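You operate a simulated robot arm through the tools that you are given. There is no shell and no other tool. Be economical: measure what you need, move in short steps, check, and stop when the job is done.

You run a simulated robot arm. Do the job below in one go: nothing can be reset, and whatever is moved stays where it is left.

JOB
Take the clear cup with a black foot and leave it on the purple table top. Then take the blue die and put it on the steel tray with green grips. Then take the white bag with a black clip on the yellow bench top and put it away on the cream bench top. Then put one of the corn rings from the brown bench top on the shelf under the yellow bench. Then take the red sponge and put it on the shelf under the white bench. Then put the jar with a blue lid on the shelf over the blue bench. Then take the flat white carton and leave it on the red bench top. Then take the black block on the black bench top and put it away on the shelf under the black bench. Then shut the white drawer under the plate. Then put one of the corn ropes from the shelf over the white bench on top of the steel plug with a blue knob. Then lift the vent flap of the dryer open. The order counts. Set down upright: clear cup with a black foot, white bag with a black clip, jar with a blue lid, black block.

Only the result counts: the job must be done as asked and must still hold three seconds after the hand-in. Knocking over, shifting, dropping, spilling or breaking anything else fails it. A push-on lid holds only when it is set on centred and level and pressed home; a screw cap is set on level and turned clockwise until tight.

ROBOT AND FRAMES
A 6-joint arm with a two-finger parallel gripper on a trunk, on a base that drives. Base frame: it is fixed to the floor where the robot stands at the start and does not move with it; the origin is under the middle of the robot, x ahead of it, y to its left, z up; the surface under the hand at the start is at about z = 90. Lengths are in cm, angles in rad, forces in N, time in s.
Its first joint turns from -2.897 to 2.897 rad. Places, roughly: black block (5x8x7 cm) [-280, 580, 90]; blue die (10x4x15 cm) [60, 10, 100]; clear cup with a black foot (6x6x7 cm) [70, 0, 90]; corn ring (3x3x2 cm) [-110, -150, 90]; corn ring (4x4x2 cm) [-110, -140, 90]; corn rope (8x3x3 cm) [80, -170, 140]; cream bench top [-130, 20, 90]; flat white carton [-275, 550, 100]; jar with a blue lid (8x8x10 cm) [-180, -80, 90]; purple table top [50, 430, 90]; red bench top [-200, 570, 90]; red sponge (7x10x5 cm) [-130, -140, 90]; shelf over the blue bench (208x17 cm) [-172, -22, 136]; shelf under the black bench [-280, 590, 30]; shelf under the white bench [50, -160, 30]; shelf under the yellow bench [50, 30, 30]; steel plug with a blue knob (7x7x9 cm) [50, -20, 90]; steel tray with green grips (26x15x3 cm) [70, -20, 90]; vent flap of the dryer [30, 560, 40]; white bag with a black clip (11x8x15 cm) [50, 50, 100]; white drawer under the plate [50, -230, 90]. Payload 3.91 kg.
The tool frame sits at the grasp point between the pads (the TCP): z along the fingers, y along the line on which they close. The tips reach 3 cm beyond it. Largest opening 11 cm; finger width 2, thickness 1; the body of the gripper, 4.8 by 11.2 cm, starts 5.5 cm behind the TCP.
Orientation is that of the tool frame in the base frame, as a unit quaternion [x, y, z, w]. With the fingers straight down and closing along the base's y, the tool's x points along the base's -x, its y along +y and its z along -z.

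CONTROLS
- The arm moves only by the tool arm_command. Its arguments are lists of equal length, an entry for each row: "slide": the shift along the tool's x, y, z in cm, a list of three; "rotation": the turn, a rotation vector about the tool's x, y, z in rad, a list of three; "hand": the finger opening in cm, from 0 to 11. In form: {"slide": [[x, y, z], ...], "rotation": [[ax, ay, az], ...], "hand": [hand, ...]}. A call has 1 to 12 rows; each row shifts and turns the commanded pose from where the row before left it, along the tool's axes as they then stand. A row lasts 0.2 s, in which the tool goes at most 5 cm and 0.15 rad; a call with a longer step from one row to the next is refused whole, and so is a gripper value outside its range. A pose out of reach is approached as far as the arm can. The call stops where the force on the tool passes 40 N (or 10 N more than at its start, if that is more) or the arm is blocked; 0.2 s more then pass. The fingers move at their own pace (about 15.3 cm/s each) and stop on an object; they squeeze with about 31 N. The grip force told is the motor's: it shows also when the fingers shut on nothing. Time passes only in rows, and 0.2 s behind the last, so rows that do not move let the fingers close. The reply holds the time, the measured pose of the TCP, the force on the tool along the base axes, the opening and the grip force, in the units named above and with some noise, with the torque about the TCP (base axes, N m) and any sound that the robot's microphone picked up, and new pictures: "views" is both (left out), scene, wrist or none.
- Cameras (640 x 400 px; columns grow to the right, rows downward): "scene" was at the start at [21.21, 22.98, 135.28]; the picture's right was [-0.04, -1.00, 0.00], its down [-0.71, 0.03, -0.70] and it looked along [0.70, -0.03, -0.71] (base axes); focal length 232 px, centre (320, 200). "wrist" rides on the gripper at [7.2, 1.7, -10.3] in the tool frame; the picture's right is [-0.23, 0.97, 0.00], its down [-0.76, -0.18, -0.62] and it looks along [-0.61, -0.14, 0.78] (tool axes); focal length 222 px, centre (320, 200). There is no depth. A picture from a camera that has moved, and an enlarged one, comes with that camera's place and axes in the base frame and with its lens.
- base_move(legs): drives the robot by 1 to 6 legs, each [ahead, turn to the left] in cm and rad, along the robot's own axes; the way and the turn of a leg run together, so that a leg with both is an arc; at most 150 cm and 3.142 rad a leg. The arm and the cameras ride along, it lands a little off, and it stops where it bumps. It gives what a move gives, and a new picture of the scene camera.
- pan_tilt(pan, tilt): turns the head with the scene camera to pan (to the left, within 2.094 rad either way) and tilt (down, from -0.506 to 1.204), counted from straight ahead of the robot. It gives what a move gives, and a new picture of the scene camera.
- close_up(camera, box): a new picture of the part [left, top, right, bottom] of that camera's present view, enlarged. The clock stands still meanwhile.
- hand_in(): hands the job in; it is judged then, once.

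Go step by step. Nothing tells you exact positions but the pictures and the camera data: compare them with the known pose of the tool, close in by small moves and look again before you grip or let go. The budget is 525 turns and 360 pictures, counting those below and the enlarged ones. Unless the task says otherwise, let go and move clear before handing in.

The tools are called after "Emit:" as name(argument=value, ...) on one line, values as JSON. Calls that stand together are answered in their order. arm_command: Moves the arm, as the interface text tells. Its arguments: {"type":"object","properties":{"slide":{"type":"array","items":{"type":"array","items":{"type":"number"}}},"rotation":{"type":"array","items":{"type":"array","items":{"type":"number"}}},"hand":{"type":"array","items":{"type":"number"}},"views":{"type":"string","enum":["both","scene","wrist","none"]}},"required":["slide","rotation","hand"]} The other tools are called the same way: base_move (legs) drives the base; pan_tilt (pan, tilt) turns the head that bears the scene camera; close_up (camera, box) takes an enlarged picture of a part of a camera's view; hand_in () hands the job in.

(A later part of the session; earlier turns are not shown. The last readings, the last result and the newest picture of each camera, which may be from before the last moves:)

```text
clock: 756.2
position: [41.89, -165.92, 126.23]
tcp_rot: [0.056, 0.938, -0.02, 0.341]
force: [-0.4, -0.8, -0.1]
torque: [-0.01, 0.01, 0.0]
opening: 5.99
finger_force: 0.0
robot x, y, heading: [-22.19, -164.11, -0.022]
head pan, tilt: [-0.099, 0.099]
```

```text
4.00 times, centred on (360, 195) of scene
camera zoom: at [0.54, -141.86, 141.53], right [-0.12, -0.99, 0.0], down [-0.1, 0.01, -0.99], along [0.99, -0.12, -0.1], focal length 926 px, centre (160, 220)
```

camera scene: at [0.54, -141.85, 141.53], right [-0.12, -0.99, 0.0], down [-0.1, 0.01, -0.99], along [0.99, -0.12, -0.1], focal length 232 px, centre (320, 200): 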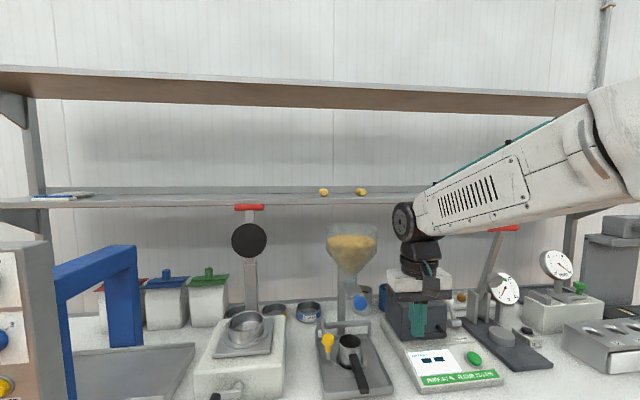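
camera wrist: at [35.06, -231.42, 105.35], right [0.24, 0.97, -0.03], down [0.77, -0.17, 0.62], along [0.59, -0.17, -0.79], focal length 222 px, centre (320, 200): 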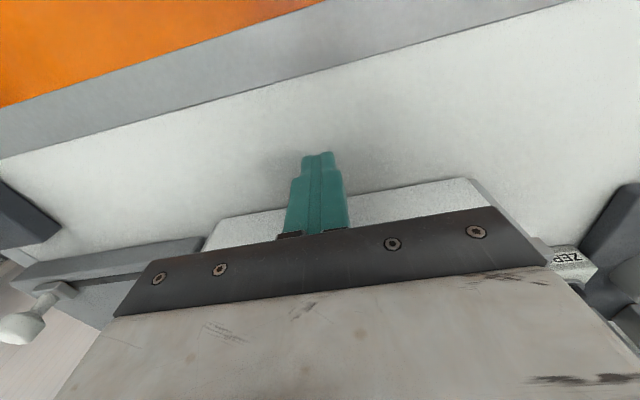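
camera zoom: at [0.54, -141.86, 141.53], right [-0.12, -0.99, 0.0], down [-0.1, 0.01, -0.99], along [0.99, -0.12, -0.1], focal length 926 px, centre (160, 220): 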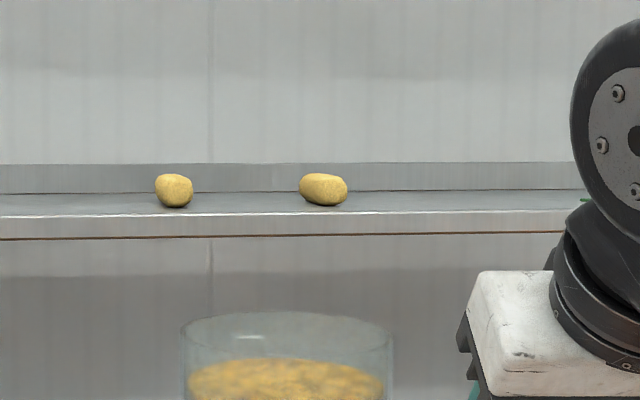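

Emit:
arm_command(slide=[[-2.89, 0, -3.45], [-2.89, 0, -3.45], [-2.89, 0, -3.45], [-2.89, 0, -3.45], [0, 0, 0]], rotation=[[0, 0, 0], [0, 0, 0], [0, 0, 0], [0, 0, 0], [0, 0, 0]], hand=[6, 6, 6, 6, 6], views="none")

Emit:
base_move(legs=[[19, 0]])

Emit:
arm_command(slide=[[0, 0, 0]], rotation=[[0, 0, 0]], hand=[6], views="wrist")

```text
clock: 757.4
position: [41.67, -165.92, 144.02]
tcp_rot: [0.056, 0.939, -0.02, 0.34]
force: [-0.4, -0.2, 0.4]
torque: [-0.01, 0.02, 0.01]
opening: 6.02
finger_force: 0.1
robot x, y, heading: [-21.99, -163.93, -0.024]
head pan, tilt: [-0.099, 0.099]
```

```text
clock: 758.9
position: [60.53, -165.88, 144.09]
tcp_rot: [0.053, 0.938, -0.02, 0.341]
force: [-0.9, -0.7, -0.1]
torque: [0.01, -0.01, 0.02]
opening: 5.96
finger_force: 0.1
robot x, y, heading: [-3.49, -163.95, -0.019]
head pan, tilt: [-0.099, 0.099]
camera scene: at [19.27, -142.08, 141.53], right [-0.11, -0.99, 0.0], down [-0.1, 0.01, -0.99], along [0.99, -0.11, -0.1], focal length 232 px, centre (320, 200)
```

scene: 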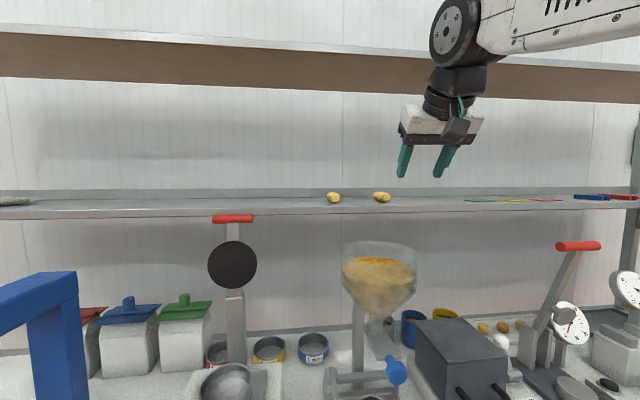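

```text
clock: 759.3
position: [60.38, -165.89, 143.98]
tcp_rot: [0.054, 0.938, -0.019, 0.341]
force: [0.2, 0.1, 0.9]
torque: [-0.03, 0.02, 0.03]
opening: 6.01
finger_force: 0.1
robot x, y, heading: [-3.41, -163.7, -0.016]
head pan, tilt: [-0.099, 0.099]
camera wrist: at [48.59, -162.92, 147.34], right [0.28, 0.95, 0.15], down [0.16, -0.2, 0.97], along [0.94, -0.25, -0.21], focal length 222 px, centre (320, 200)
```

wrist: 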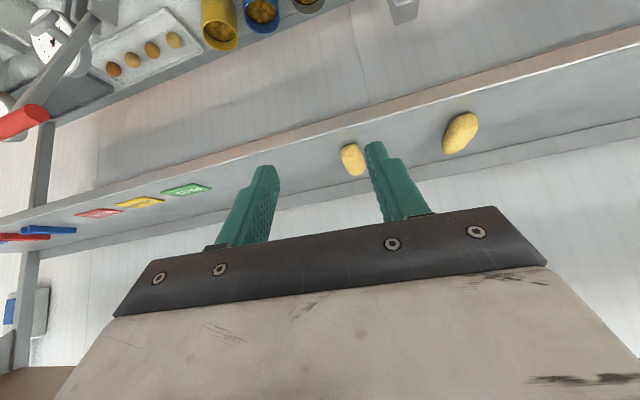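

The rope measures at (77, -165.2). I move to a point just behind and above it along the tool axis.

Emit:
arm_command(slide=[[-2.57, 0.95, 2.72], [-2.57, 0.95, 2.72], [-2.57, 0.95, 2.72], [0, 0, 0]], rotation=[[0, 0, 0], [0, 0, 0], [0, 0, 0], [0, 0, 0]], hand=[6, 6, 6, 6])

Emit:
close_up(camera="wrist", box=[220, 80, 480, 240])

```text
clock: 760.3
position: [71.92, -164.9, 142.87]
tcp_rot: [0.053, 0.939, -0.02, 0.341]
force: [-1.4, -0.1, -0.1]
torque: [0.03, 0.0, 0.0]
opening: 6.01
finger_force: 0.1
robot x, y, heading: [-3.33, -163.77, -0.012]
head pan, tilt: [-0.099, 0.099]
camera scene: at [19.26, -142.08, 141.54], right [-0.11, -0.99, 0.0], down [-0.1, 0.01, -1.0], along [0.99, -0.11, -0.1], focal length 232 px, centre (320, 200)
camera wrist: at [59.98, -161.74, 146.2], right [0.28, 0.95, 0.15], down [0.16, -0.2, 0.97], along [0.94, -0.25, -0.21], focal length 222 px, centre (320, 200)
```

scene: 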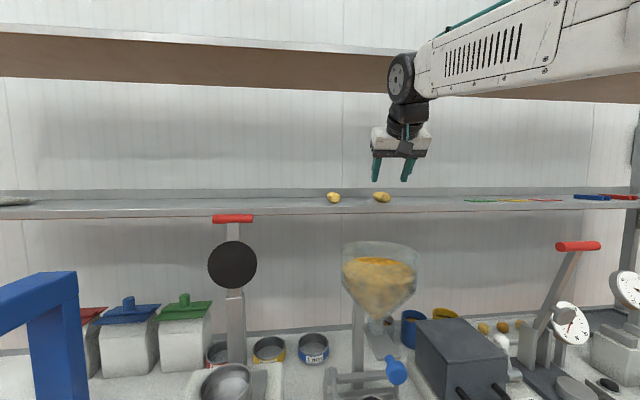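
wrist: 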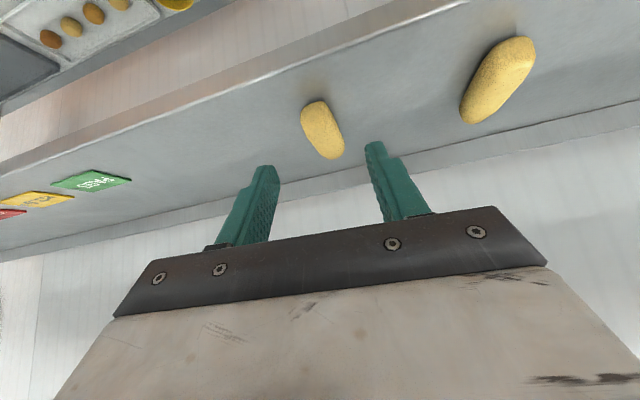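

```text
2.46 times, centred on (350, 160) of wrist
camera zoom: at [59.98, -161.74, 146.2], right [0.28, 0.95, 0.15], down [0.16, -0.2, 0.97], along [0.94, -0.25, -0.21], focal length 547 px, centre (246, 298)
```

zoom: 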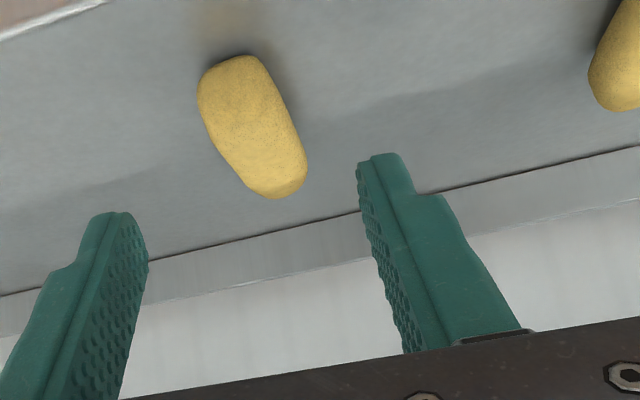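

Emit:
arm_command(slide=[[-0.1, 0.2, 3.0], [-0.1, 0.2, 2.6], [0, 0, 0.4], [0, 0, 0], [0, 0, 0]], rotation=[[0, 0, 0], [0, 0, 0], [0, 0, 0], [0, 0, 0], [0, 0, 0]], hand=[6, 6, 6, 6, 6])

Emit:
close_up(camera="wrist", box=[220, 80, 480, 240])

```text
clock: 761.5
position: [75.91, -164.49, 138.19]
tcp_rot: [0.054, 0.939, -0.02, 0.34]
force: [0.4, -0.1, -0.2]
torque: [-0.01, 0.04, 0.01]
opening: 5.98
finger_force: 0.0
robot x, y, heading: [-2.96, -164.17, -0.022]
head pan, tilt: [-0.099, 0.099]
camera scene: at [19.27, -142.08, 141.53], right [-0.11, -0.99, 0.0], down [-0.1, 0.01, -0.99], along [0.99, -0.11, -0.1], focal length 232 px, centre (320, 200)
camera wrist: at [63.98, -161.53, 141.58], right [0.28, 0.95, 0.15], down [0.16, -0.2, 0.97], along [0.94, -0.25, -0.21], focal length 222 px, centre (320, 200)
```

scene: 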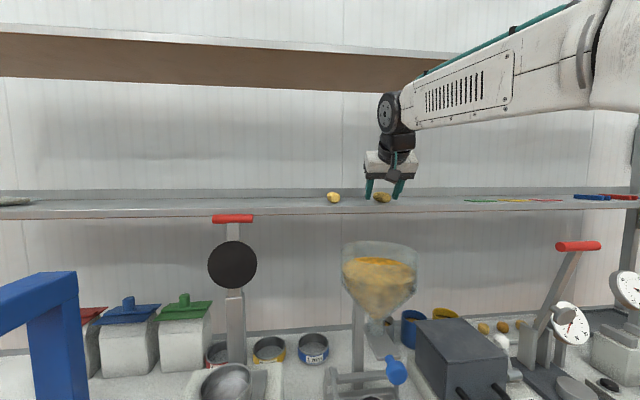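
wrist: 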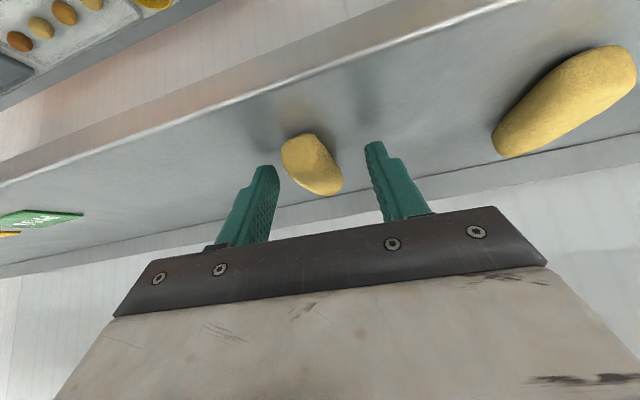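

```text
2.46 times, centred on (350, 160) of wrist
camera zoom: at [63.98, -161.53, 141.58], right [0.28, 0.95, 0.15], down [0.16, -0.2, 0.97], along [0.94, -0.25, -0.21], focal length 547 px, centre (246, 298)
```

zoom: 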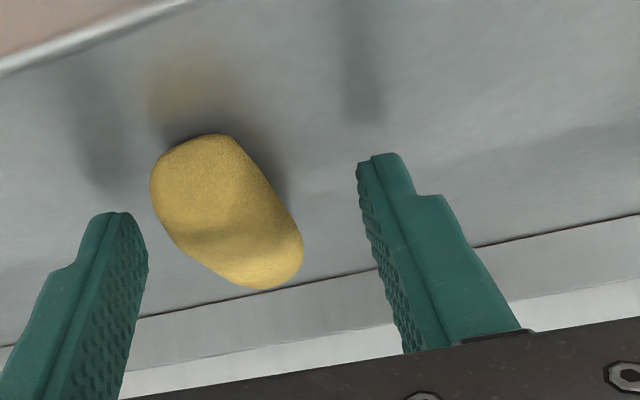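

Emit:
arm_command(slide=[[0, -0.45, 0.3], [0, 0, 0], [0, 0, 0], [0, 0, 0], [0, 0, 0]], rotation=[[0, 0, 0], [0, 0, 0], [0, 0, 0], [0, 0, 0], [0, 0, 0]], hand=[6, 6, 2.2, 2.2, 2.2], views="wrist")

```text
clock: 762.7
position: [75.96, -165.05, 137.94]
tcp_rot: [0.054, 0.938, -0.02, 0.341]
force: [-0.5, 1.6, 1.5]
torque: [0.04, 0.03, 0.0]
opening: 2.53
finger_force: 12.5
robot x, y, heading: [-3.21, -164.1, -0.014]
head pan, tilt: [-0.099, 0.099]
camera wrist: at [64.17, -161.98, 141.28], right [0.28, 0.95, 0.15], down [0.16, -0.2, 0.97], along [0.94, -0.25, -0.21], focal length 222 px, centre (320, 200)
```

wrist: 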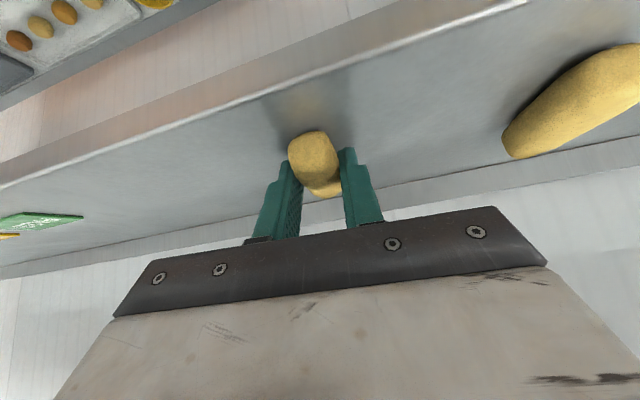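

Emit:
arm_command(slide=[[-0.64, 0, -0.77], [-1.9, 0, -2.3], [-1.3, 0, -1.5], [2.85, -0.4, -2.4], [2.85, -0.4, -2.4], [2.85, -0.4, -2.4], [2.85, -0.4, -2.4], [0, 0, 0]], rotation=[[0, 0, 0], [0, 0, 0], [0, 0, 0], [0, 0, 0], [0, 0, 0], [0, 0, 0], [0, 0, 0], [0, 0, 0]], hand=[2.2, 2.2, 2.2, 2.2, 2.2, 2.2, 2.2, 2.2])

Emit:
close_up(camera="scene", box=[340, 80, 500, 220])

```text
clock: 764.5
position: [61.15, -164.9, 143.94]
tcp_rot: [0.053, 0.939, -0.019, 0.341]
force: [-0.3, 0.1, 0.0]
torque: [0.0, 0.01, -0.01]
opening: 2.51
finger_force: 12.0
robot x, y, heading: [-3.36, -163.86, -0.016]
head pan, tilt: [-0.099, 0.099]
camera scene: at [19.28, -142.08, 141.53], right [-0.11, -0.99, 0.0], down [-0.1, 0.01, -0.99], along [0.99, -0.11, -0.1], focal length 232 px, centre (320, 200)
camera wrist: at [49.3, -161.8, 147.27], right [0.28, 0.95, 0.15], down [0.16, -0.2, 0.97], along [0.94, -0.25, -0.21], focal length 222 px, centre (320, 200)
```

scene: 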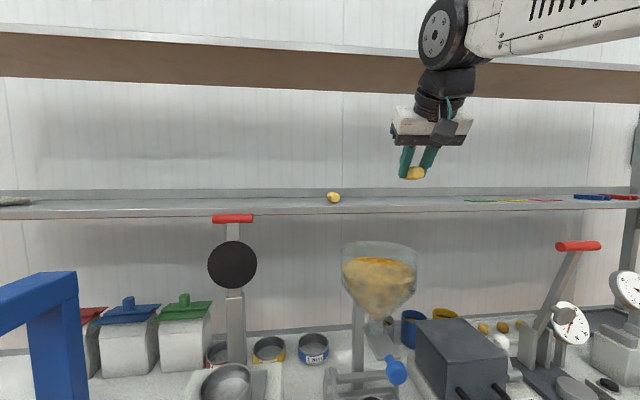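
wrist: 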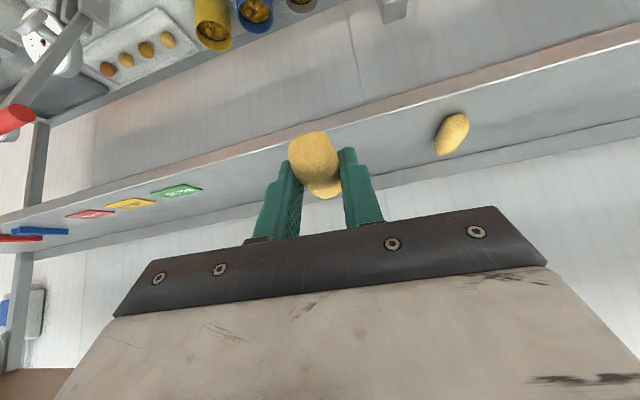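

```text
2.86 times, centred on (420, 150) of scene
camera zoom: at [19.28, -142.08, 141.53], right [-0.11, -0.99, 0.0], down [-0.1, 0.01, -0.99], along [0.99, -0.11, -0.1], focal length 661 px, centre (34, 343)
```

zoom: 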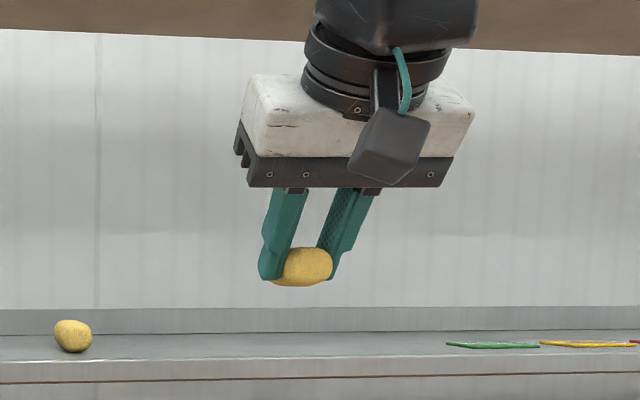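

The rope is held. I drive to the plug on the yellow bench at about (50, -22).

Emit:
base_move(legs=[[-24, 0], [0, 1.585], [142, 0], [0, -1.57]])

Emit:
pan_tilt(pan=-0.3, tilt=0.6)

```text
clock: 780.3
position: [35.64, -19.99, 144.05]
tcp_rot: [0.008, 0.94, -0.003, 0.341]
force: [-0.1, -0.6, 0.4]
torque: [0.0, -0.04, 0.04]
opening: 2.5
finger_force: 12.2
robot x, y, heading: [-28.19, -25.37, 0.078]
head pan, tilt: [-0.099, 0.099]
camera scene: at [-8.35, -1.47, 141.53], right [-0.02, -1.0, 0.0], down [-0.1, 0.0, -0.99], along [0.99, -0.02, -0.1], focal length 232 px, centre (320, 200)
```

scene: 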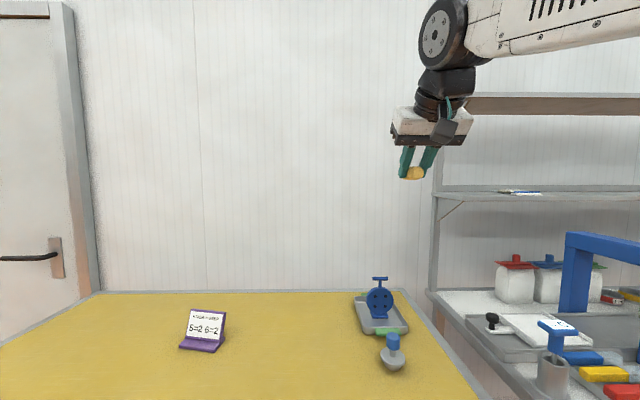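

```text
clock: 781.3
position: [35.66, -20.06, 143.97]
tcp_rot: [0.007, 0.94, -0.003, 0.341]
force: [0.9, -0.1, -0.2]
torque: [-0.05, -0.01, -0.03]
opening: 2.5
finger_force: 12.0
robot x, y, heading: [-28.54, -25.78, 0.079]
head pan, tilt: [-0.3, 0.6]
camera scene: at [-8.92, -3.22, 136.93], right [-0.22, -0.98, 0.0], down [-0.55, 0.12, -0.83], along [0.81, -0.18, -0.56], focal length 232 px, centre (320, 200)
```

scene: 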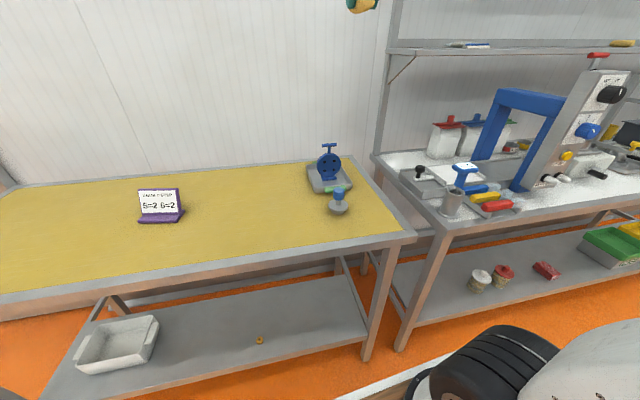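

Emit:
close_up(camera="scene", box=[290, 130, 390, 230])

```text
4.00 times, centred on (340, 180) of scene
camera zoom: at [-8.92, -3.22, 136.93], right [-0.22, -0.98, 0.0], down [-0.55, 0.12, -0.83], along [0.81, -0.18, -0.56], focal length 926 px, centre (240, 280)
```

zoom: 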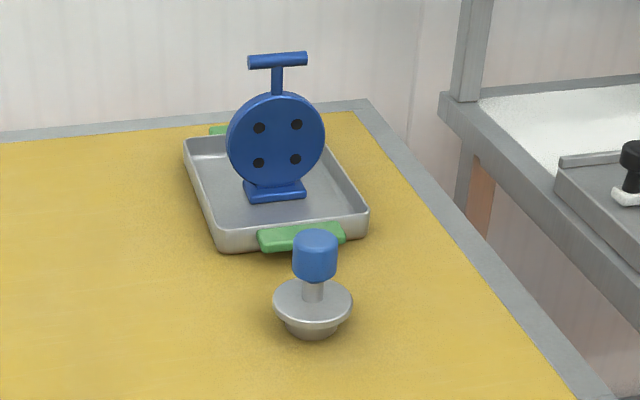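

The knob's top is at about (50.1, -22.3, 99). I bring the rope above it.

Emit:
arm_command(slide=[[1.37, -0.27, 4.06], [1.37, -0.27, 4.06], [1.37, -0.27, 4.06], [1.37, -0.27, 4.06], [1.37, -0.27, 4.06], [1.37, -0.27, 4.06], [1.37, -0.27, 4.06], [1.37, -0.27, 4.06], [0, 0, 0]], rotation=[[0, 0, 0], [0, 0, 0], [0, 0, 0], [0, 0, 0], [0, 0, 0], [0, 0, 0], [0, 0, 0], [0, 0, 0], [0, 0, 0]], hand=[2.2, 2.2, 2.2, 2.2, 2.2, 2.2, 2.2, 2.2, 2.2])

Emit:
close_up(camera="scene", box=[290, 130, 390, 230])

Emit:
close_up(camera="wrist", box=[220, 60, 460, 220])

```text
clock: 783.3
position: [48.24, -22.08, 112.12]
tcp_rot: [0.009, 0.94, -0.003, 0.341]
force: [-0.2, 0.3, -0.3]
torque: [-0.01, 0.0, -0.02]
opening: 2.54
finger_force: 11.9
robot x, y, heading: [-28.74, -25.44, 0.083]
head pan, tilt: [-0.3, 0.6]
camera scene: at [-8.93, -3.22, 136.92], right [-0.22, -0.98, 0.0], down [-0.55, 0.12, -0.83], along [0.81, -0.18, -0.56], focal length 232 px, centre (320, 200)
camera wrist: at [36.06, -20.25, 115.47], right [0.19, 0.97, 0.15], down [0.18, -0.18, 0.97], along [0.96, -0.16, -0.21], focal length 222 px, centre (320, 200)
```

scene: 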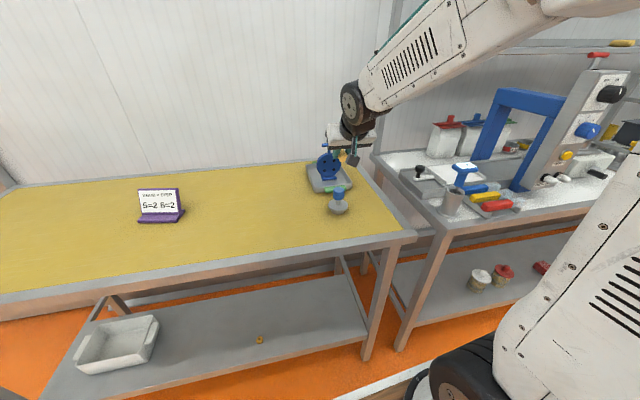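
wrist: 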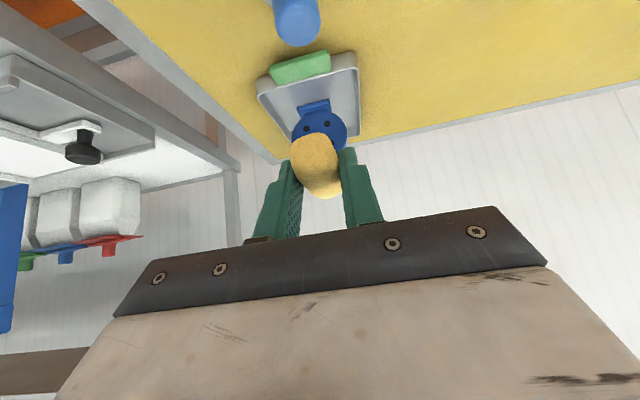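

```text
4.00 times, centred on (340, 180) of scene
camera zoom: at [-8.93, -3.22, 136.92], right [-0.22, -0.98, 0.0], down [-0.55, 0.12, -0.83], along [0.81, -0.18, -0.56], focal length 926 px, centre (240, 280)
```

zoom: 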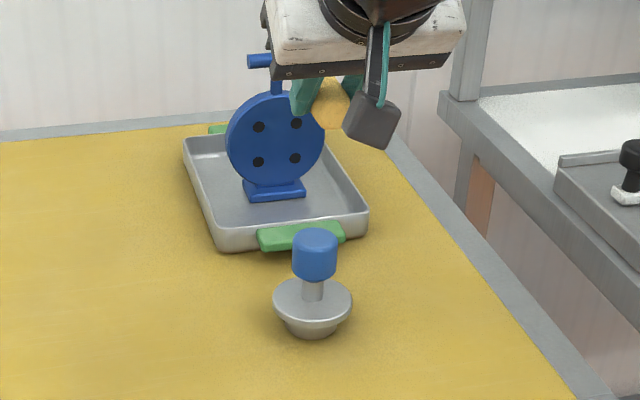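

```text
2.50 times, centred on (340, 140) of wrist
camera zoom: at [36.06, -20.25, 115.47], right [0.19, 0.97, 0.15], down [0.18, -0.18, 0.97], along [0.96, -0.16, -0.21], focal length 555 px, centre (270, 350)
```

zoom: 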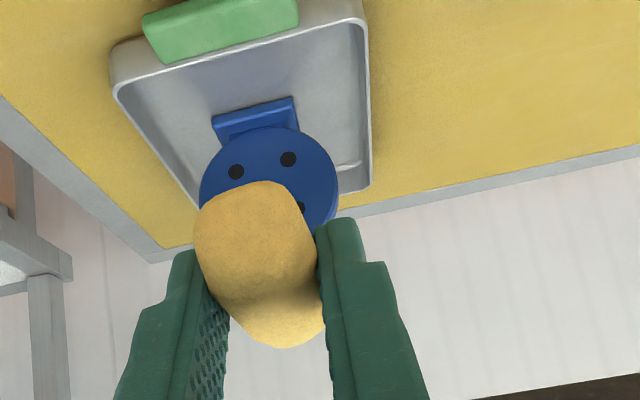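

Aligned: rope centre over (50, -22.1), knob at (50.1, -22.4). I lower it.

Emit:
arm_command(slide=[[2.24, -0.25, 2.68], [2.24, 0, 2.68], [1.28, 0, 1.53], [0, 0, 0]], rotation=[[0, 0, 0], [0, 0, 0], [0, 0, 0], [0, 0, 0]], hand=[2.2, 2.2, 2.2, 2.2], views="wrist")

Emit:
close_up(camera="scene", box=[290, 130, 390, 230])

```text
clock: 784.3
position: [48.1, -22.56, 103.03]
tcp_rot: [0.008, 0.94, -0.003, 0.342]
force: [-0.4, -0.2, 0.0]
torque: [-0.02, -0.02, 0.04]
opening: 2.54
finger_force: 11.6
robot x, y, heading: [-28.75, -25.68, 0.081]
head pan, tilt: [-0.3, 0.6]
camera wrist: at [35.85, -20.7, 106.35], right [0.19, 0.97, 0.15], down [0.18, -0.18, 0.97], along [0.96, -0.16, -0.21], focal length 222 px, centre (320, 200)
```

wrist: 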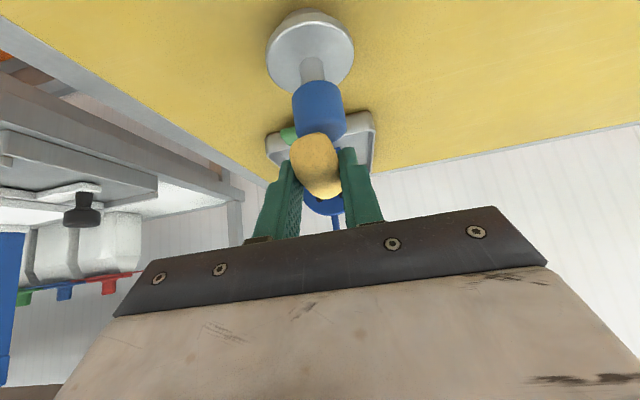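

```text
4.00 times, centred on (340, 180) of scene
camera zoom: at [-8.93, -3.22, 136.92], right [-0.22, -0.98, 0.0], down [-0.55, 0.12, -0.83], along [0.81, -0.18, -0.56], focal length 926 px, centre (240, 280)
```

zoom: 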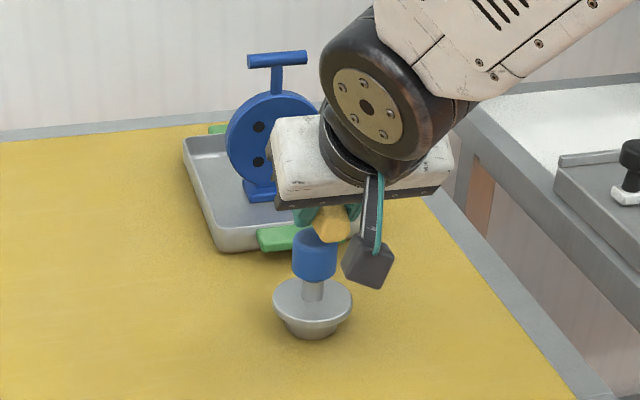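

Emit:
arm_command(slide=[[-0.3, 0.5, 0.25], [0.26, 0, 0.31], [0.13, 0, 0.15], [0.13, 0, 0.15], [0.1, 0, 0.115], [0.1, 0, 0.115], [0, 0, 0]], rotation=[[0, 0, 0], [0, 0, 0], [0, 0, 0], [0, 0, 0], [0, 0, 0], [0, 0, 0], [0, 0, 0]], hand=[2.2, 2.2, 2.2, 2.2, 2.2, 2.2, 2.2], views="wrist")

Emit:
close_up(camera="wrist", box=[240, 60, 400, 220])

Emit:
close_up(camera="scene", box=[315, 170, 375, 220])

```text
clock: 785.9
position: [48.32, -22.18, 101.93]
tcp_rot: [0.007, 0.94, -0.003, 0.341]
force: [0.7, 0.6, -0.2]
torque: [-0.01, -0.01, -0.02]
opening: 2.53
finger_force: 12.0
robot x, y, heading: [-28.79, -25.86, 0.081]
head pan, tilt: [-0.3, 0.6]
camera wrist: at [36.23, -20.25, 105.28], right [0.19, 0.97, 0.15], down [0.18, -0.18, 0.97], along [0.96, -0.16, -0.21], focal length 222 px, centre (320, 200)
```

wrist: 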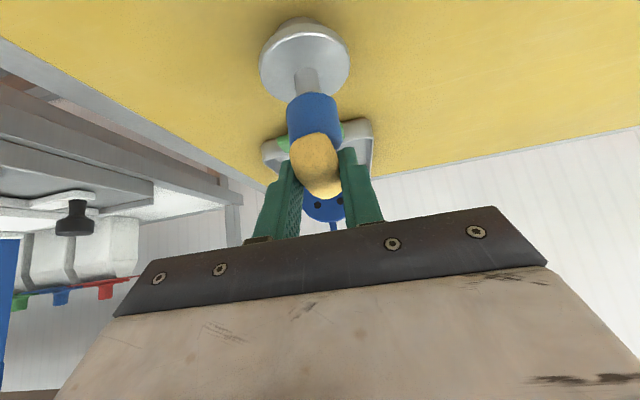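

```text
2.50 times, centred on (320, 140) of wrist
camera zoom: at [36.23, -20.25, 105.28], right [0.19, 0.97, 0.15], down [0.18, -0.18, 0.97], along [0.96, -0.16, -0.21], focal length 555 px, centre (320, 350)
```

zoom: 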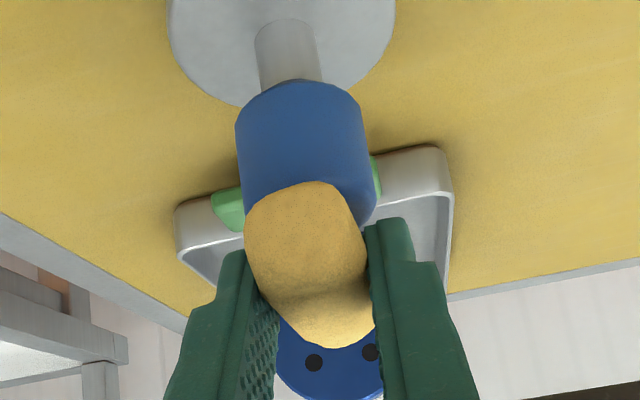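

```text
8.00 times, centred on (345, 195) of scene
camera zoom: at [-8.92, -3.22, 136.92], right [-0.22, -0.98, 0.0], down [-0.55, 0.12, -0.83], along [0.81, -0.18, -0.56], focal length 1852 px, centre (120, 240)
```

zoom: 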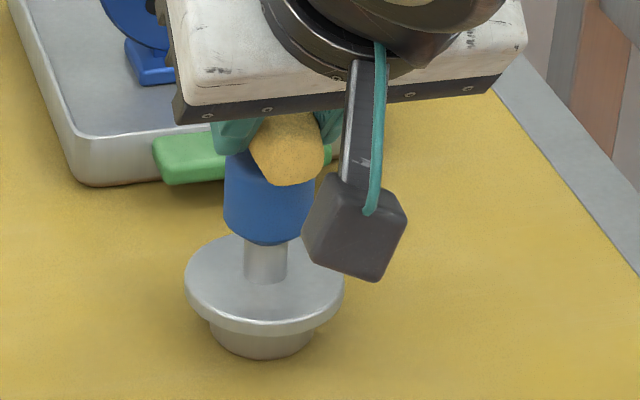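

Emit:
arm_command(slide=[[0.06, 0, 0.08], [0.06, 0, 0.08], [0.06, 0, 0.08], [0.06, 0, 0.08], [0.06, 0, 0.08], [0.06, 0, 0.08], [0, 0, 0]], rotation=[[0, 0, 0], [0, 0, 0], [0, 0, 0], [0, 0, 0], [0, 0, 0], [0, 0, 0], [0, 0, 0]], hand=[2.2, 2.2, 2.2, 2.2, 2.2, 2.2, 2.2], views="none")

Emit:
close_up(camera="wrist", box=[240, 60, 400, 220])

```text
clock: 787.2
position: [48.74, -22.16, 101.71]
tcp_rot: [0.008, 0.938, -0.002, 0.345]
force: [-5.0, -1.1, 14.6]
torque: [-0.08, 0.0, -0.02]
opening: 2.53
finger_force: 11.9
robot x, y, heading: [-28.56, -25.51, 0.078]
head pan, tilt: [-0.3, 0.6]
stopped in row 6: the force on the tool passed its limit at 46 N (the readings are from after the stop); the commanded pose is now the measured one
```

```text
2.50 times, centred on (320, 140) of wrist
camera zoom: at [36.36, -20.25, 104.98], right [0.19, 0.97, 0.15], down [0.17, -0.18, 0.97], along [0.97, -0.16, -0.2], focal length 555 px, centre (320, 350)
```

zoom: 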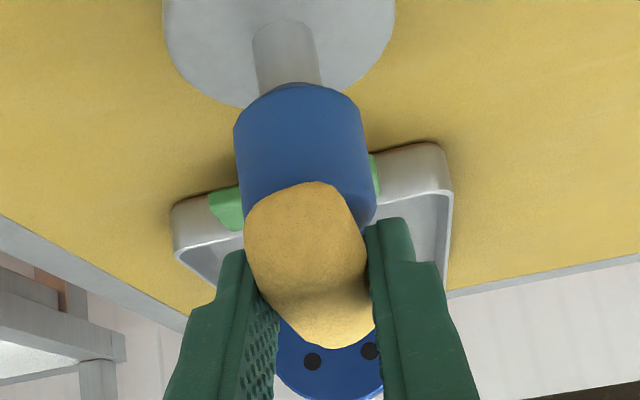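

Contact. I relieve slightly, then open slowly and check that the rope stays.

Emit:
arm_command(slide=[[-0.08, 0, -0.1], [0, 0, 0], [0, 0, 0]], rotation=[[0, 0, 0], [0, 0, 0], [0, 0, 0]], hand=[2.2, 2.2, 2.2], views="none")

Emit:
arm_command(slide=[[0, 0, 0], [0, 0, 0], [0, 0, 0], [0, 0, 0], [0, 0, 0]], rotation=[[0, 0, 0], [0, 0, 0], [0, 0, 0], [0, 0, 0], [0, 0, 0]], hand=[2.7, 3.0, 3.5, 4.5, 5], views="none")

Emit:
close_up(camera="wrist", box=[240, 60, 400, 220])

Emit:
close_up(camera="scene", box=[315, 170, 375, 220])

```text
clock: 788.0
position: [48.65, -22.08, 101.8]
tcp_rot: [0.008, 0.939, -0.002, 0.345]
force: [-2.6, -0.1, 6.4]
torque: [-0.04, -0.04, -0.01]
opening: 2.48
finger_force: 11.6
robot x, y, heading: [-28.72, -25.37, 0.081]
head pan, tilt: [-0.3, 0.6]
```

```text
clock: 789.2
position: [48.4, -22.12, 101.7]
tcp_rot: [0.008, 0.939, -0.003, 0.344]
force: [-0.9, -0.7, -0.5]
torque: [0.05, 0.02, 0.03]
opening: 5.01
finger_force: 0.1
robot x, y, heading: [-28.87, -25.67, 0.078]
head pan, tilt: [-0.3, 0.6]
```

```text
2.50 times, centred on (320, 140) of wrist
camera zoom: at [36.37, -20.25, 104.99], right [0.19, 0.97, 0.15], down [0.18, -0.18, 0.97], along [0.97, -0.16, -0.2], focal length 555 px, centre (320, 350)
```

zoom: 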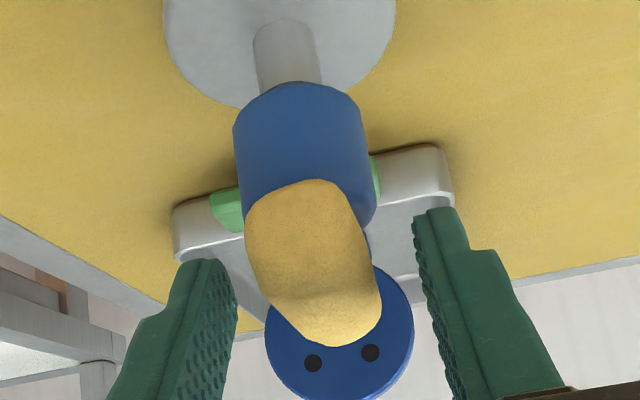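

```text
8.00 times, centred on (345, 195) of scene
camera zoom: at [-8.92, -3.23, 136.92], right [-0.22, -0.98, 0.0], down [-0.55, 0.12, -0.83], along [0.81, -0.18, -0.56], focal length 1852 px, centre (120, 240)
```

zoom: 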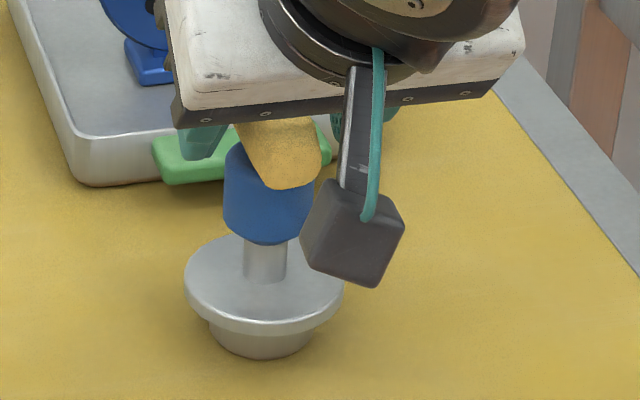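

The rope rests on the knob. I withdraw along the tool axis and check again.

Emit:
arm_command(slide=[[0, 0, -0.5], [0, 0, -1], [0, 0, -2.5], [0, 0, -4], [0, 0, -4.5], [0, 0, -4.5], [0, 0, 0]], rotation=[[0, 0, 0], [0, 0, 0], [0, 0, 0], [0, 0, 0], [0, 0, 0], [0, 0, 0], [0, 0, 0]], hand=[5, 5, 5, 5, 5, 5, 5], views="none")

Emit:
close_up(camera="scene", box=[290, 130, 390, 230])

Emit:
close_up(camera="wrist", box=[220, 0, 420, 160])

```text
clock: 790.9
position: [37.68, -22.09, 114.7]
tcp_rot: [0.007, 0.939, -0.002, 0.345]
force: [0.8, -0.4, 0.2]
torque: [-0.02, -0.02, -0.01]
opening: 5.03
finger_force: 0.2
robot x, y, heading: [-28.78, -25.43, 0.084]
head pan, tilt: [-0.3, 0.6]
```

```text
4.00 times, centred on (340, 180) of scene
camera zoom: at [-8.92, -3.22, 136.92], right [-0.22, -0.98, 0.0], down [-0.55, 0.12, -0.82], along [0.81, -0.18, -0.57], focal length 926 px, centre (240, 280)
```

zoom: 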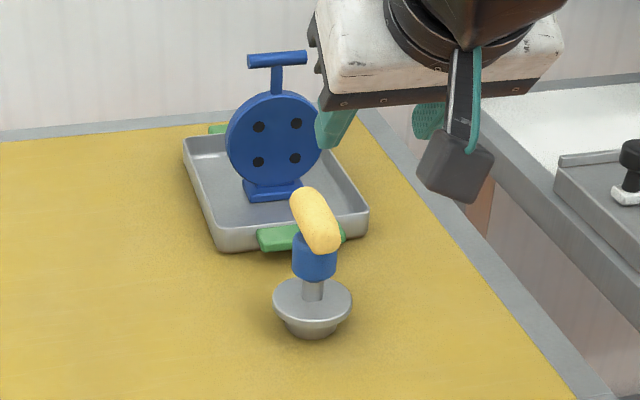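

```text
2.50 times, centred on (320, 80) of wrist
camera zoom: at [25.45, -20.16, 118.04], right [0.19, 0.97, 0.15], down [0.18, -0.18, 0.97], along [0.97, -0.16, -0.2], focal length 555 px, centre (320, 500)
```

zoom: 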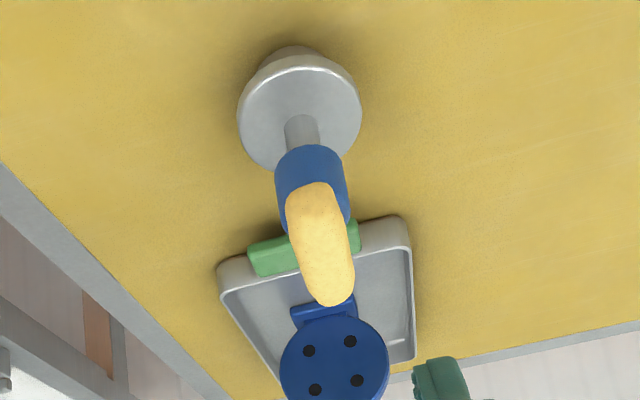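

The rope lies centred on the knob. Last is the dryer's vent flap near (30, 560, 40). I raise and straighten the tool and drive there.

Emit:
arm_command(slide=[[0, 0, -4], [0, 0, -4], [0, 0, -2], [0, 0, 0], [0, 0, 0], [0, 0, 0], [0, 0, 0], [0, 0, 0]], rotation=[[0, 0, 0], [0, 0, 0], [0, 0.14, 0], [0, 0.14, 0], [0, 0.14, 0], [0, 0.14, 0], [0, 0.14, 0], [0, 0, 0]], hand=[5, 5, 5, 5, 5, 5, 5, 5], views="none")

Emit:
base_move(legs=[[-8, 0], [0, 1.54], [150, 0], [150, 0], [150, 0]])

Emit:
pan_tilt(pan=-0.5, tilt=0.5)

```text
clock: 792.6
position: [31.05, -21.85, 122.47]
tcp_rot: [0.009, 1.0, 0.001, 0.001]
force: [-0.1, -0.7, -0.2]
torque: [0.01, 0.02, -0.05]
opening: 5.0
finger_force: 0.0
robot x, y, heading: [-28.54, -25.47, 0.08]
head pan, tilt: [-0.3, 0.6]
```

```text
clock: 818.9
position: [-77.49, 486.79, 122.37]
tcp_rot: [-0.703, 0.711, 0.002, 0.0]
force: [-0.7, -0.2, -0.2]
torque: [-0.03, -0.03, -0.01]
opening: 5.02
finger_force: 0.1
robot x, y, heading: [-73.61, 426.94, 1.658]
head pan, tilt: [-0.3, 0.6]
camera scene: at [-96.13, 446.43, 136.92], right [0.98, -0.21, 0.0], down [-0.12, -0.55, -0.83], along [0.17, 0.81, -0.56], focal length 232 px, centre (320, 200)
```

scene: 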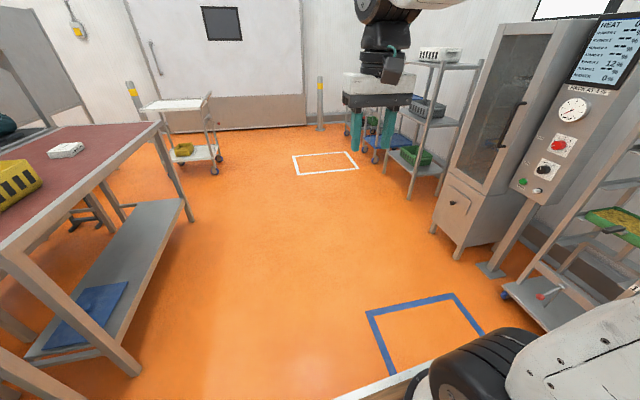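

```text
clock: 819.6
position: [-77.55, 486.79, 122.38]
tcp_rot: [-0.703, 0.711, 0.002, 0.0]
force: [-0.6, -0.1, -0.1]
torque: [0.01, -0.02, 0.01]
opening: 5.03
finger_force: 0.1
robot x, y, heading: [-73.29, 427.23, 1.657]
head pan, tilt: [-0.499, 0.499]
camera scene: at [-94.36, 446.13, 137.82], right [0.92, -0.4, 0.0], down [-0.19, -0.44, -0.88], along [0.35, 0.8, -0.48], focal length 232 px, centre (320, 200)
```

scene: 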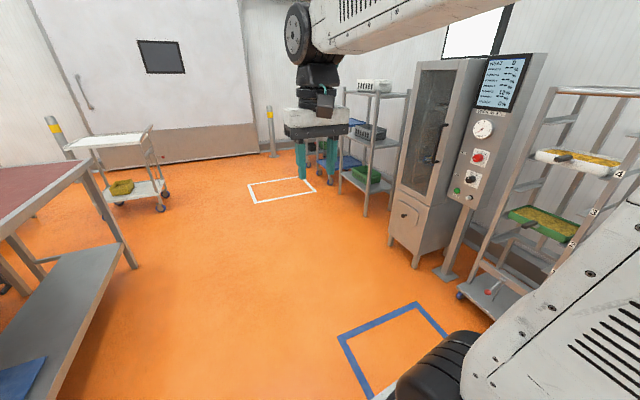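

Emit:
close_up(camera="scene", box=[370, 150, 490, 280])

```text
3.08 times, centred on (430, 215) of scene
camera zoom: at [-94.36, 446.13, 137.82], right [0.92, -0.4, 0.0], down [-0.19, -0.44, -0.88], along [0.35, 0.8, -0.48], focal length 712 px, centre (-18, 154)
```

zoom: 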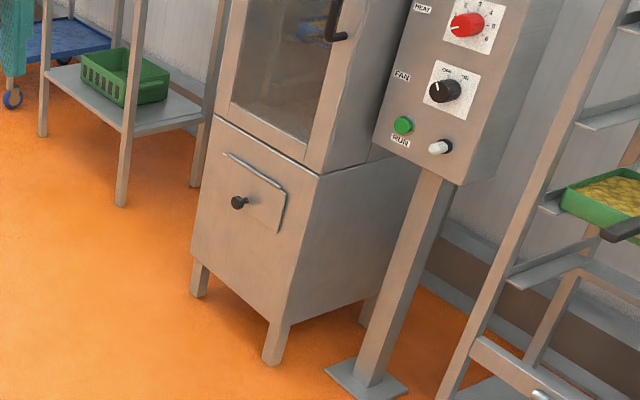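

I see the dryer: the flap on its west face (x≈29) is hinged at the top (z≈49), spanning y 549–569, with a black knob at about (27, 560, 40). I drive to face it from (-61, 560).

Emit:
base_move(legs=[[0, -0.176], [134, 0], [0, -1.48]])

Emit:
pan_tilt(pan=-0.2, tilt=0.8)

Emit:
close_up(camera="scene", box=[280, 100, 480, 240])

```text
clock: 830.6
position: [-3.05, 562.62, 122.3]
tcp_rot: [0.03, 1.0, 0.001, 0.001]
force: [-0.1, 0.0, -0.5]
torque: [0.01, -0.01, 0.03]
opening: 4.97
finger_force: 0.0
robot x, y, heading: [-63.01, 561.62, 0.033]
head pan, tilt: [-0.499, 0.499]
camera scene: at [-42.53, 581.25, 137.83], right [-0.45, -0.9, 0.0], down [-0.43, 0.21, -0.88], along [0.79, -0.39, -0.48], focal length 232 px, centre (320, 200)
```

scene: 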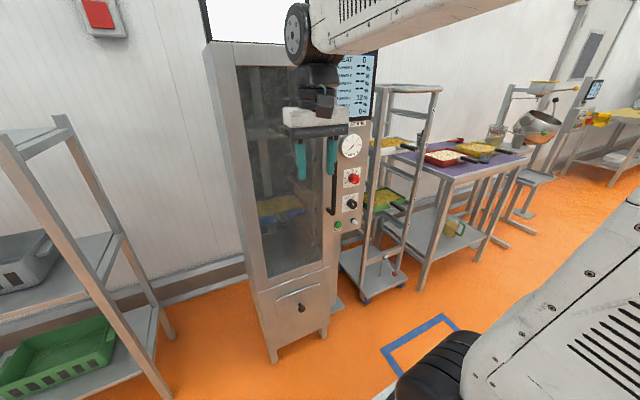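

```text
clock: 831.4
position: [-3.03, 562.49, 122.43]
tcp_rot: [0.03, 1.0, 0.0, 0.001]
force: [-0.2, 0.7, -0.2]
torque: [0.0, -0.01, 0.01]
opening: 5.03
finger_force: 0.0
robot x, y, heading: [-63.01, 561.75, 0.038]
head pan, tilt: [-0.201, 0.799]
camera scene: at [-42.72, 583.99, 135.24], right [-0.16, -0.99, 0.0], down [-0.71, 0.12, -0.7], along [0.69, -0.11, -0.72], focal length 232 px, centre (320, 200)
```

scene: 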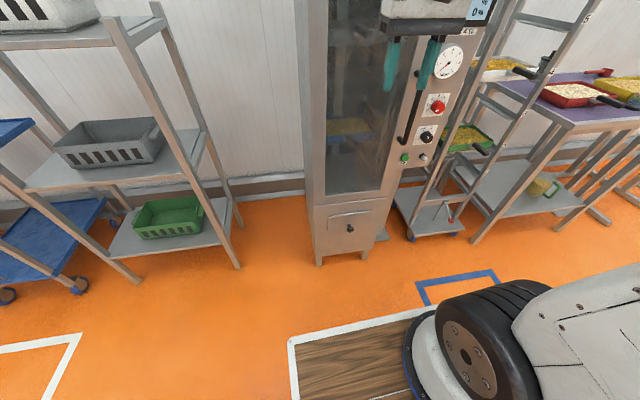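

```text
2.86 times, centred on (380, 170) of scene
camera zoom: at [-42.72, 583.99, 135.24], right [-0.16, -0.99, 0.0], down [-0.71, 0.12, -0.7], along [0.69, -0.11, -0.72], focal length 661 px, centre (149, 286)
```

zoom: 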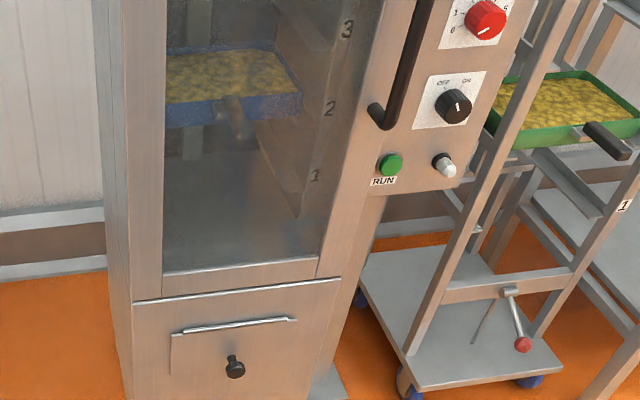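

Emit:
close_up(camera="scene", box=[305, 190, 405, 270])

```text
5.00 times, centred on (355, 230) of scene
camera zoom: at [-42.72, 583.99, 135.24], right [-0.16, -0.99, 0.0], down [-0.71, 0.12, -0.7], along [0.69, -0.11, -0.72], focal length 1157 px, centre (145, 50)
```

zoom: 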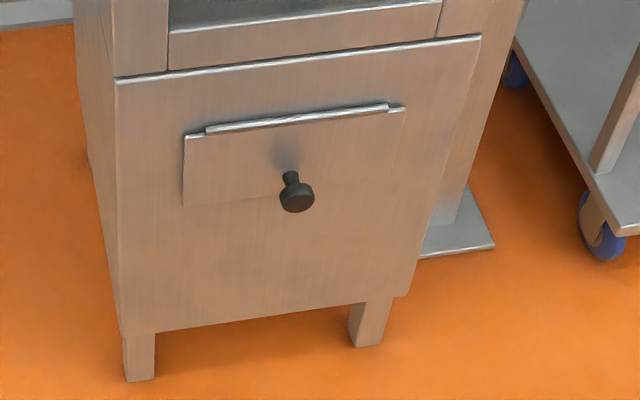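

The knob's shaft is at y≈557.4, z≈39; hinge at z≈49. I close in: tilt 0.35 rad, move forward and descend in front of the flap.

Emit:
base_move(legs=[[3, 0]])

Emit:
arm_command(slide=[[-4, -1, 0], [-4, -1, 0], [-4, -0.8, 0], [0, 0, 0], [0, 0, 0], [0, 0, 0], [-3.5, 0, 3.1], [-3.5, 0, 3.1], [0, 0, 0]], rotation=[[0, 0, 0], [0, 0, 0], [0, 0, 0], [0, -0.117, 0], [0, -0.117, 0], [0, -0.117, 0], [0, 0, 0], [0, 0, 0], [0, 0, 0]], hand=[6.5, 6.5, 6.5, 6.5, 6.5, 6.5, 6.5, 6.5, 6.5], views="none")

```text
clock: 832.3
position: [-0.07, 562.62, 122.33]
tcp_rot: [0.03, 1.0, 0.0, 0.002]
force: [0.8, 0.0, 0.6]
torque: [0.01, 0.01, -0.01]
opening: 5.0
finger_force: 0.0
robot x, y, heading: [-60.23, 561.64, 0.033]
head pan, tilt: [-0.201, 0.799]
camera scene: at [-39.67, 584.1, 135.23], right [-0.16, -0.99, 0.0], down [-0.71, 0.12, -0.7], along [0.69, -0.11, -0.72], focal length 232 px, centre (320, 200)
```

scene: 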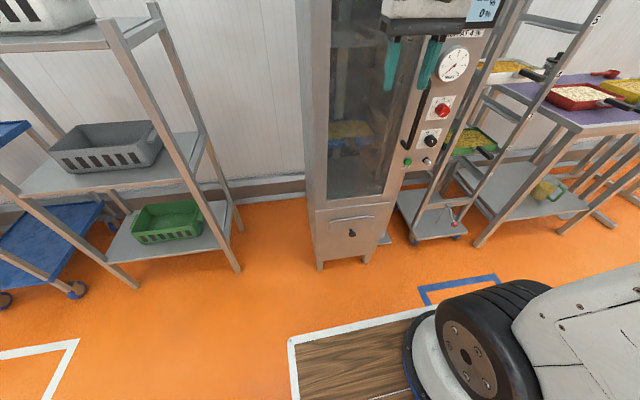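

```text
clock: 834.3
position: [20.44, 558.49, 119.13]
tcp_rot: [0.03, 0.984, -0.004, 0.175]
force: [0.1, -0.4, 0.7]
torque: [0.0, 0.0, 0.0]
opening: 6.5
finger_force: 0.0
robot x, y, heading: [-59.83, 561.96, 0.038]
head pan, tilt: [-0.201, 0.799]
```

Emit:
arm_command(slide=[[1.55, 0, 4.22], [1.55, 0, 4.22], [1.55, 0, 4.22], [1.55, 0, 4.22], [1.55, 0, 4.22], [1.55, 0, 4.22], [1.55, 0, 4.22], [1.55, 0, 4.22], [1.55, 0, 4.22], [1.55, 0, 4.22], [1.55, 0, 4.22], [0, 0, 0]], rotation=[[0, 0, 0], [0, 0, 0], [0, 0, 0], [0, 0, 0], [0, 0, 0], [0, 0, 0], [0, 0, 0], [0, 0, 0], [0, 0, 0], [0, 0, 0], [0, 0, 0], [0, 0, 0]], hand=[6.5, 6.5, 6.5, 6.5, 6.5, 6.5, 6.5, 6.5, 6.5, 6.5, 6.5, 6.5])

```text
clock: 836.9
position: [20.65, 558.31, 72.88]
tcp_rot: [0.032, 0.984, -0.011, 0.173]
force: [-0.2, 1.3, 0.1]
torque: [0.02, 0.01, -0.01]
opening: 6.48
finger_force: 0.0
out of reach, approached as far as the arm can: row 10, 11
robot x, y, heading: [-59.95, 561.56, 0.036]
head pan, tilt: [-0.201, 0.799]
camera scene: at [-39.67, 584.1, 135.23], right [-0.16, -0.99, 0.0], down [-0.71, 0.12, -0.7], along [0.69, -0.11, -0.72], focal length 232 px, centre (320, 200)
camera wrist: at [10.43, 560.79, 80.21], right [0.28, 0.96, 0.07], down [0.49, -0.2, 0.85], along [0.83, -0.2, -0.53], focal length 222 px, centre (320, 200)
```

scene: 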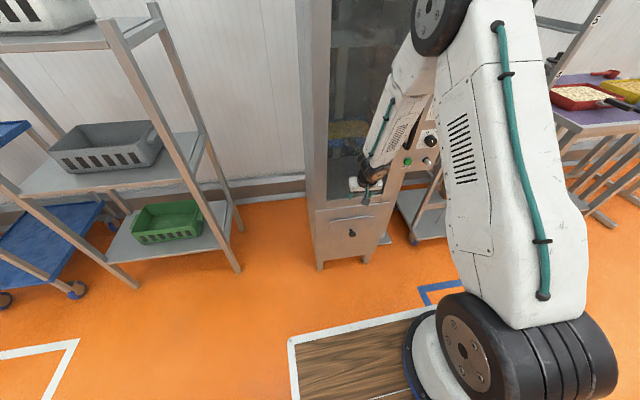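
wrist: 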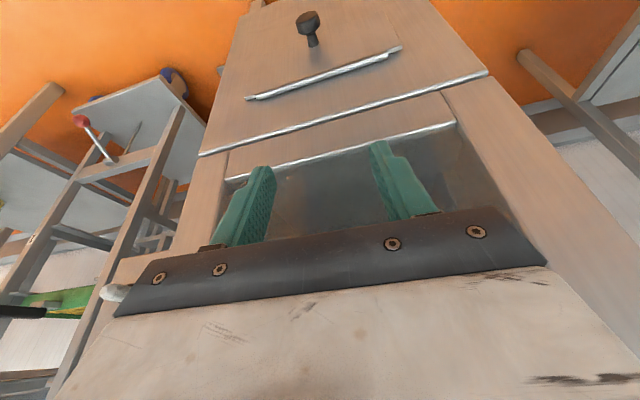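

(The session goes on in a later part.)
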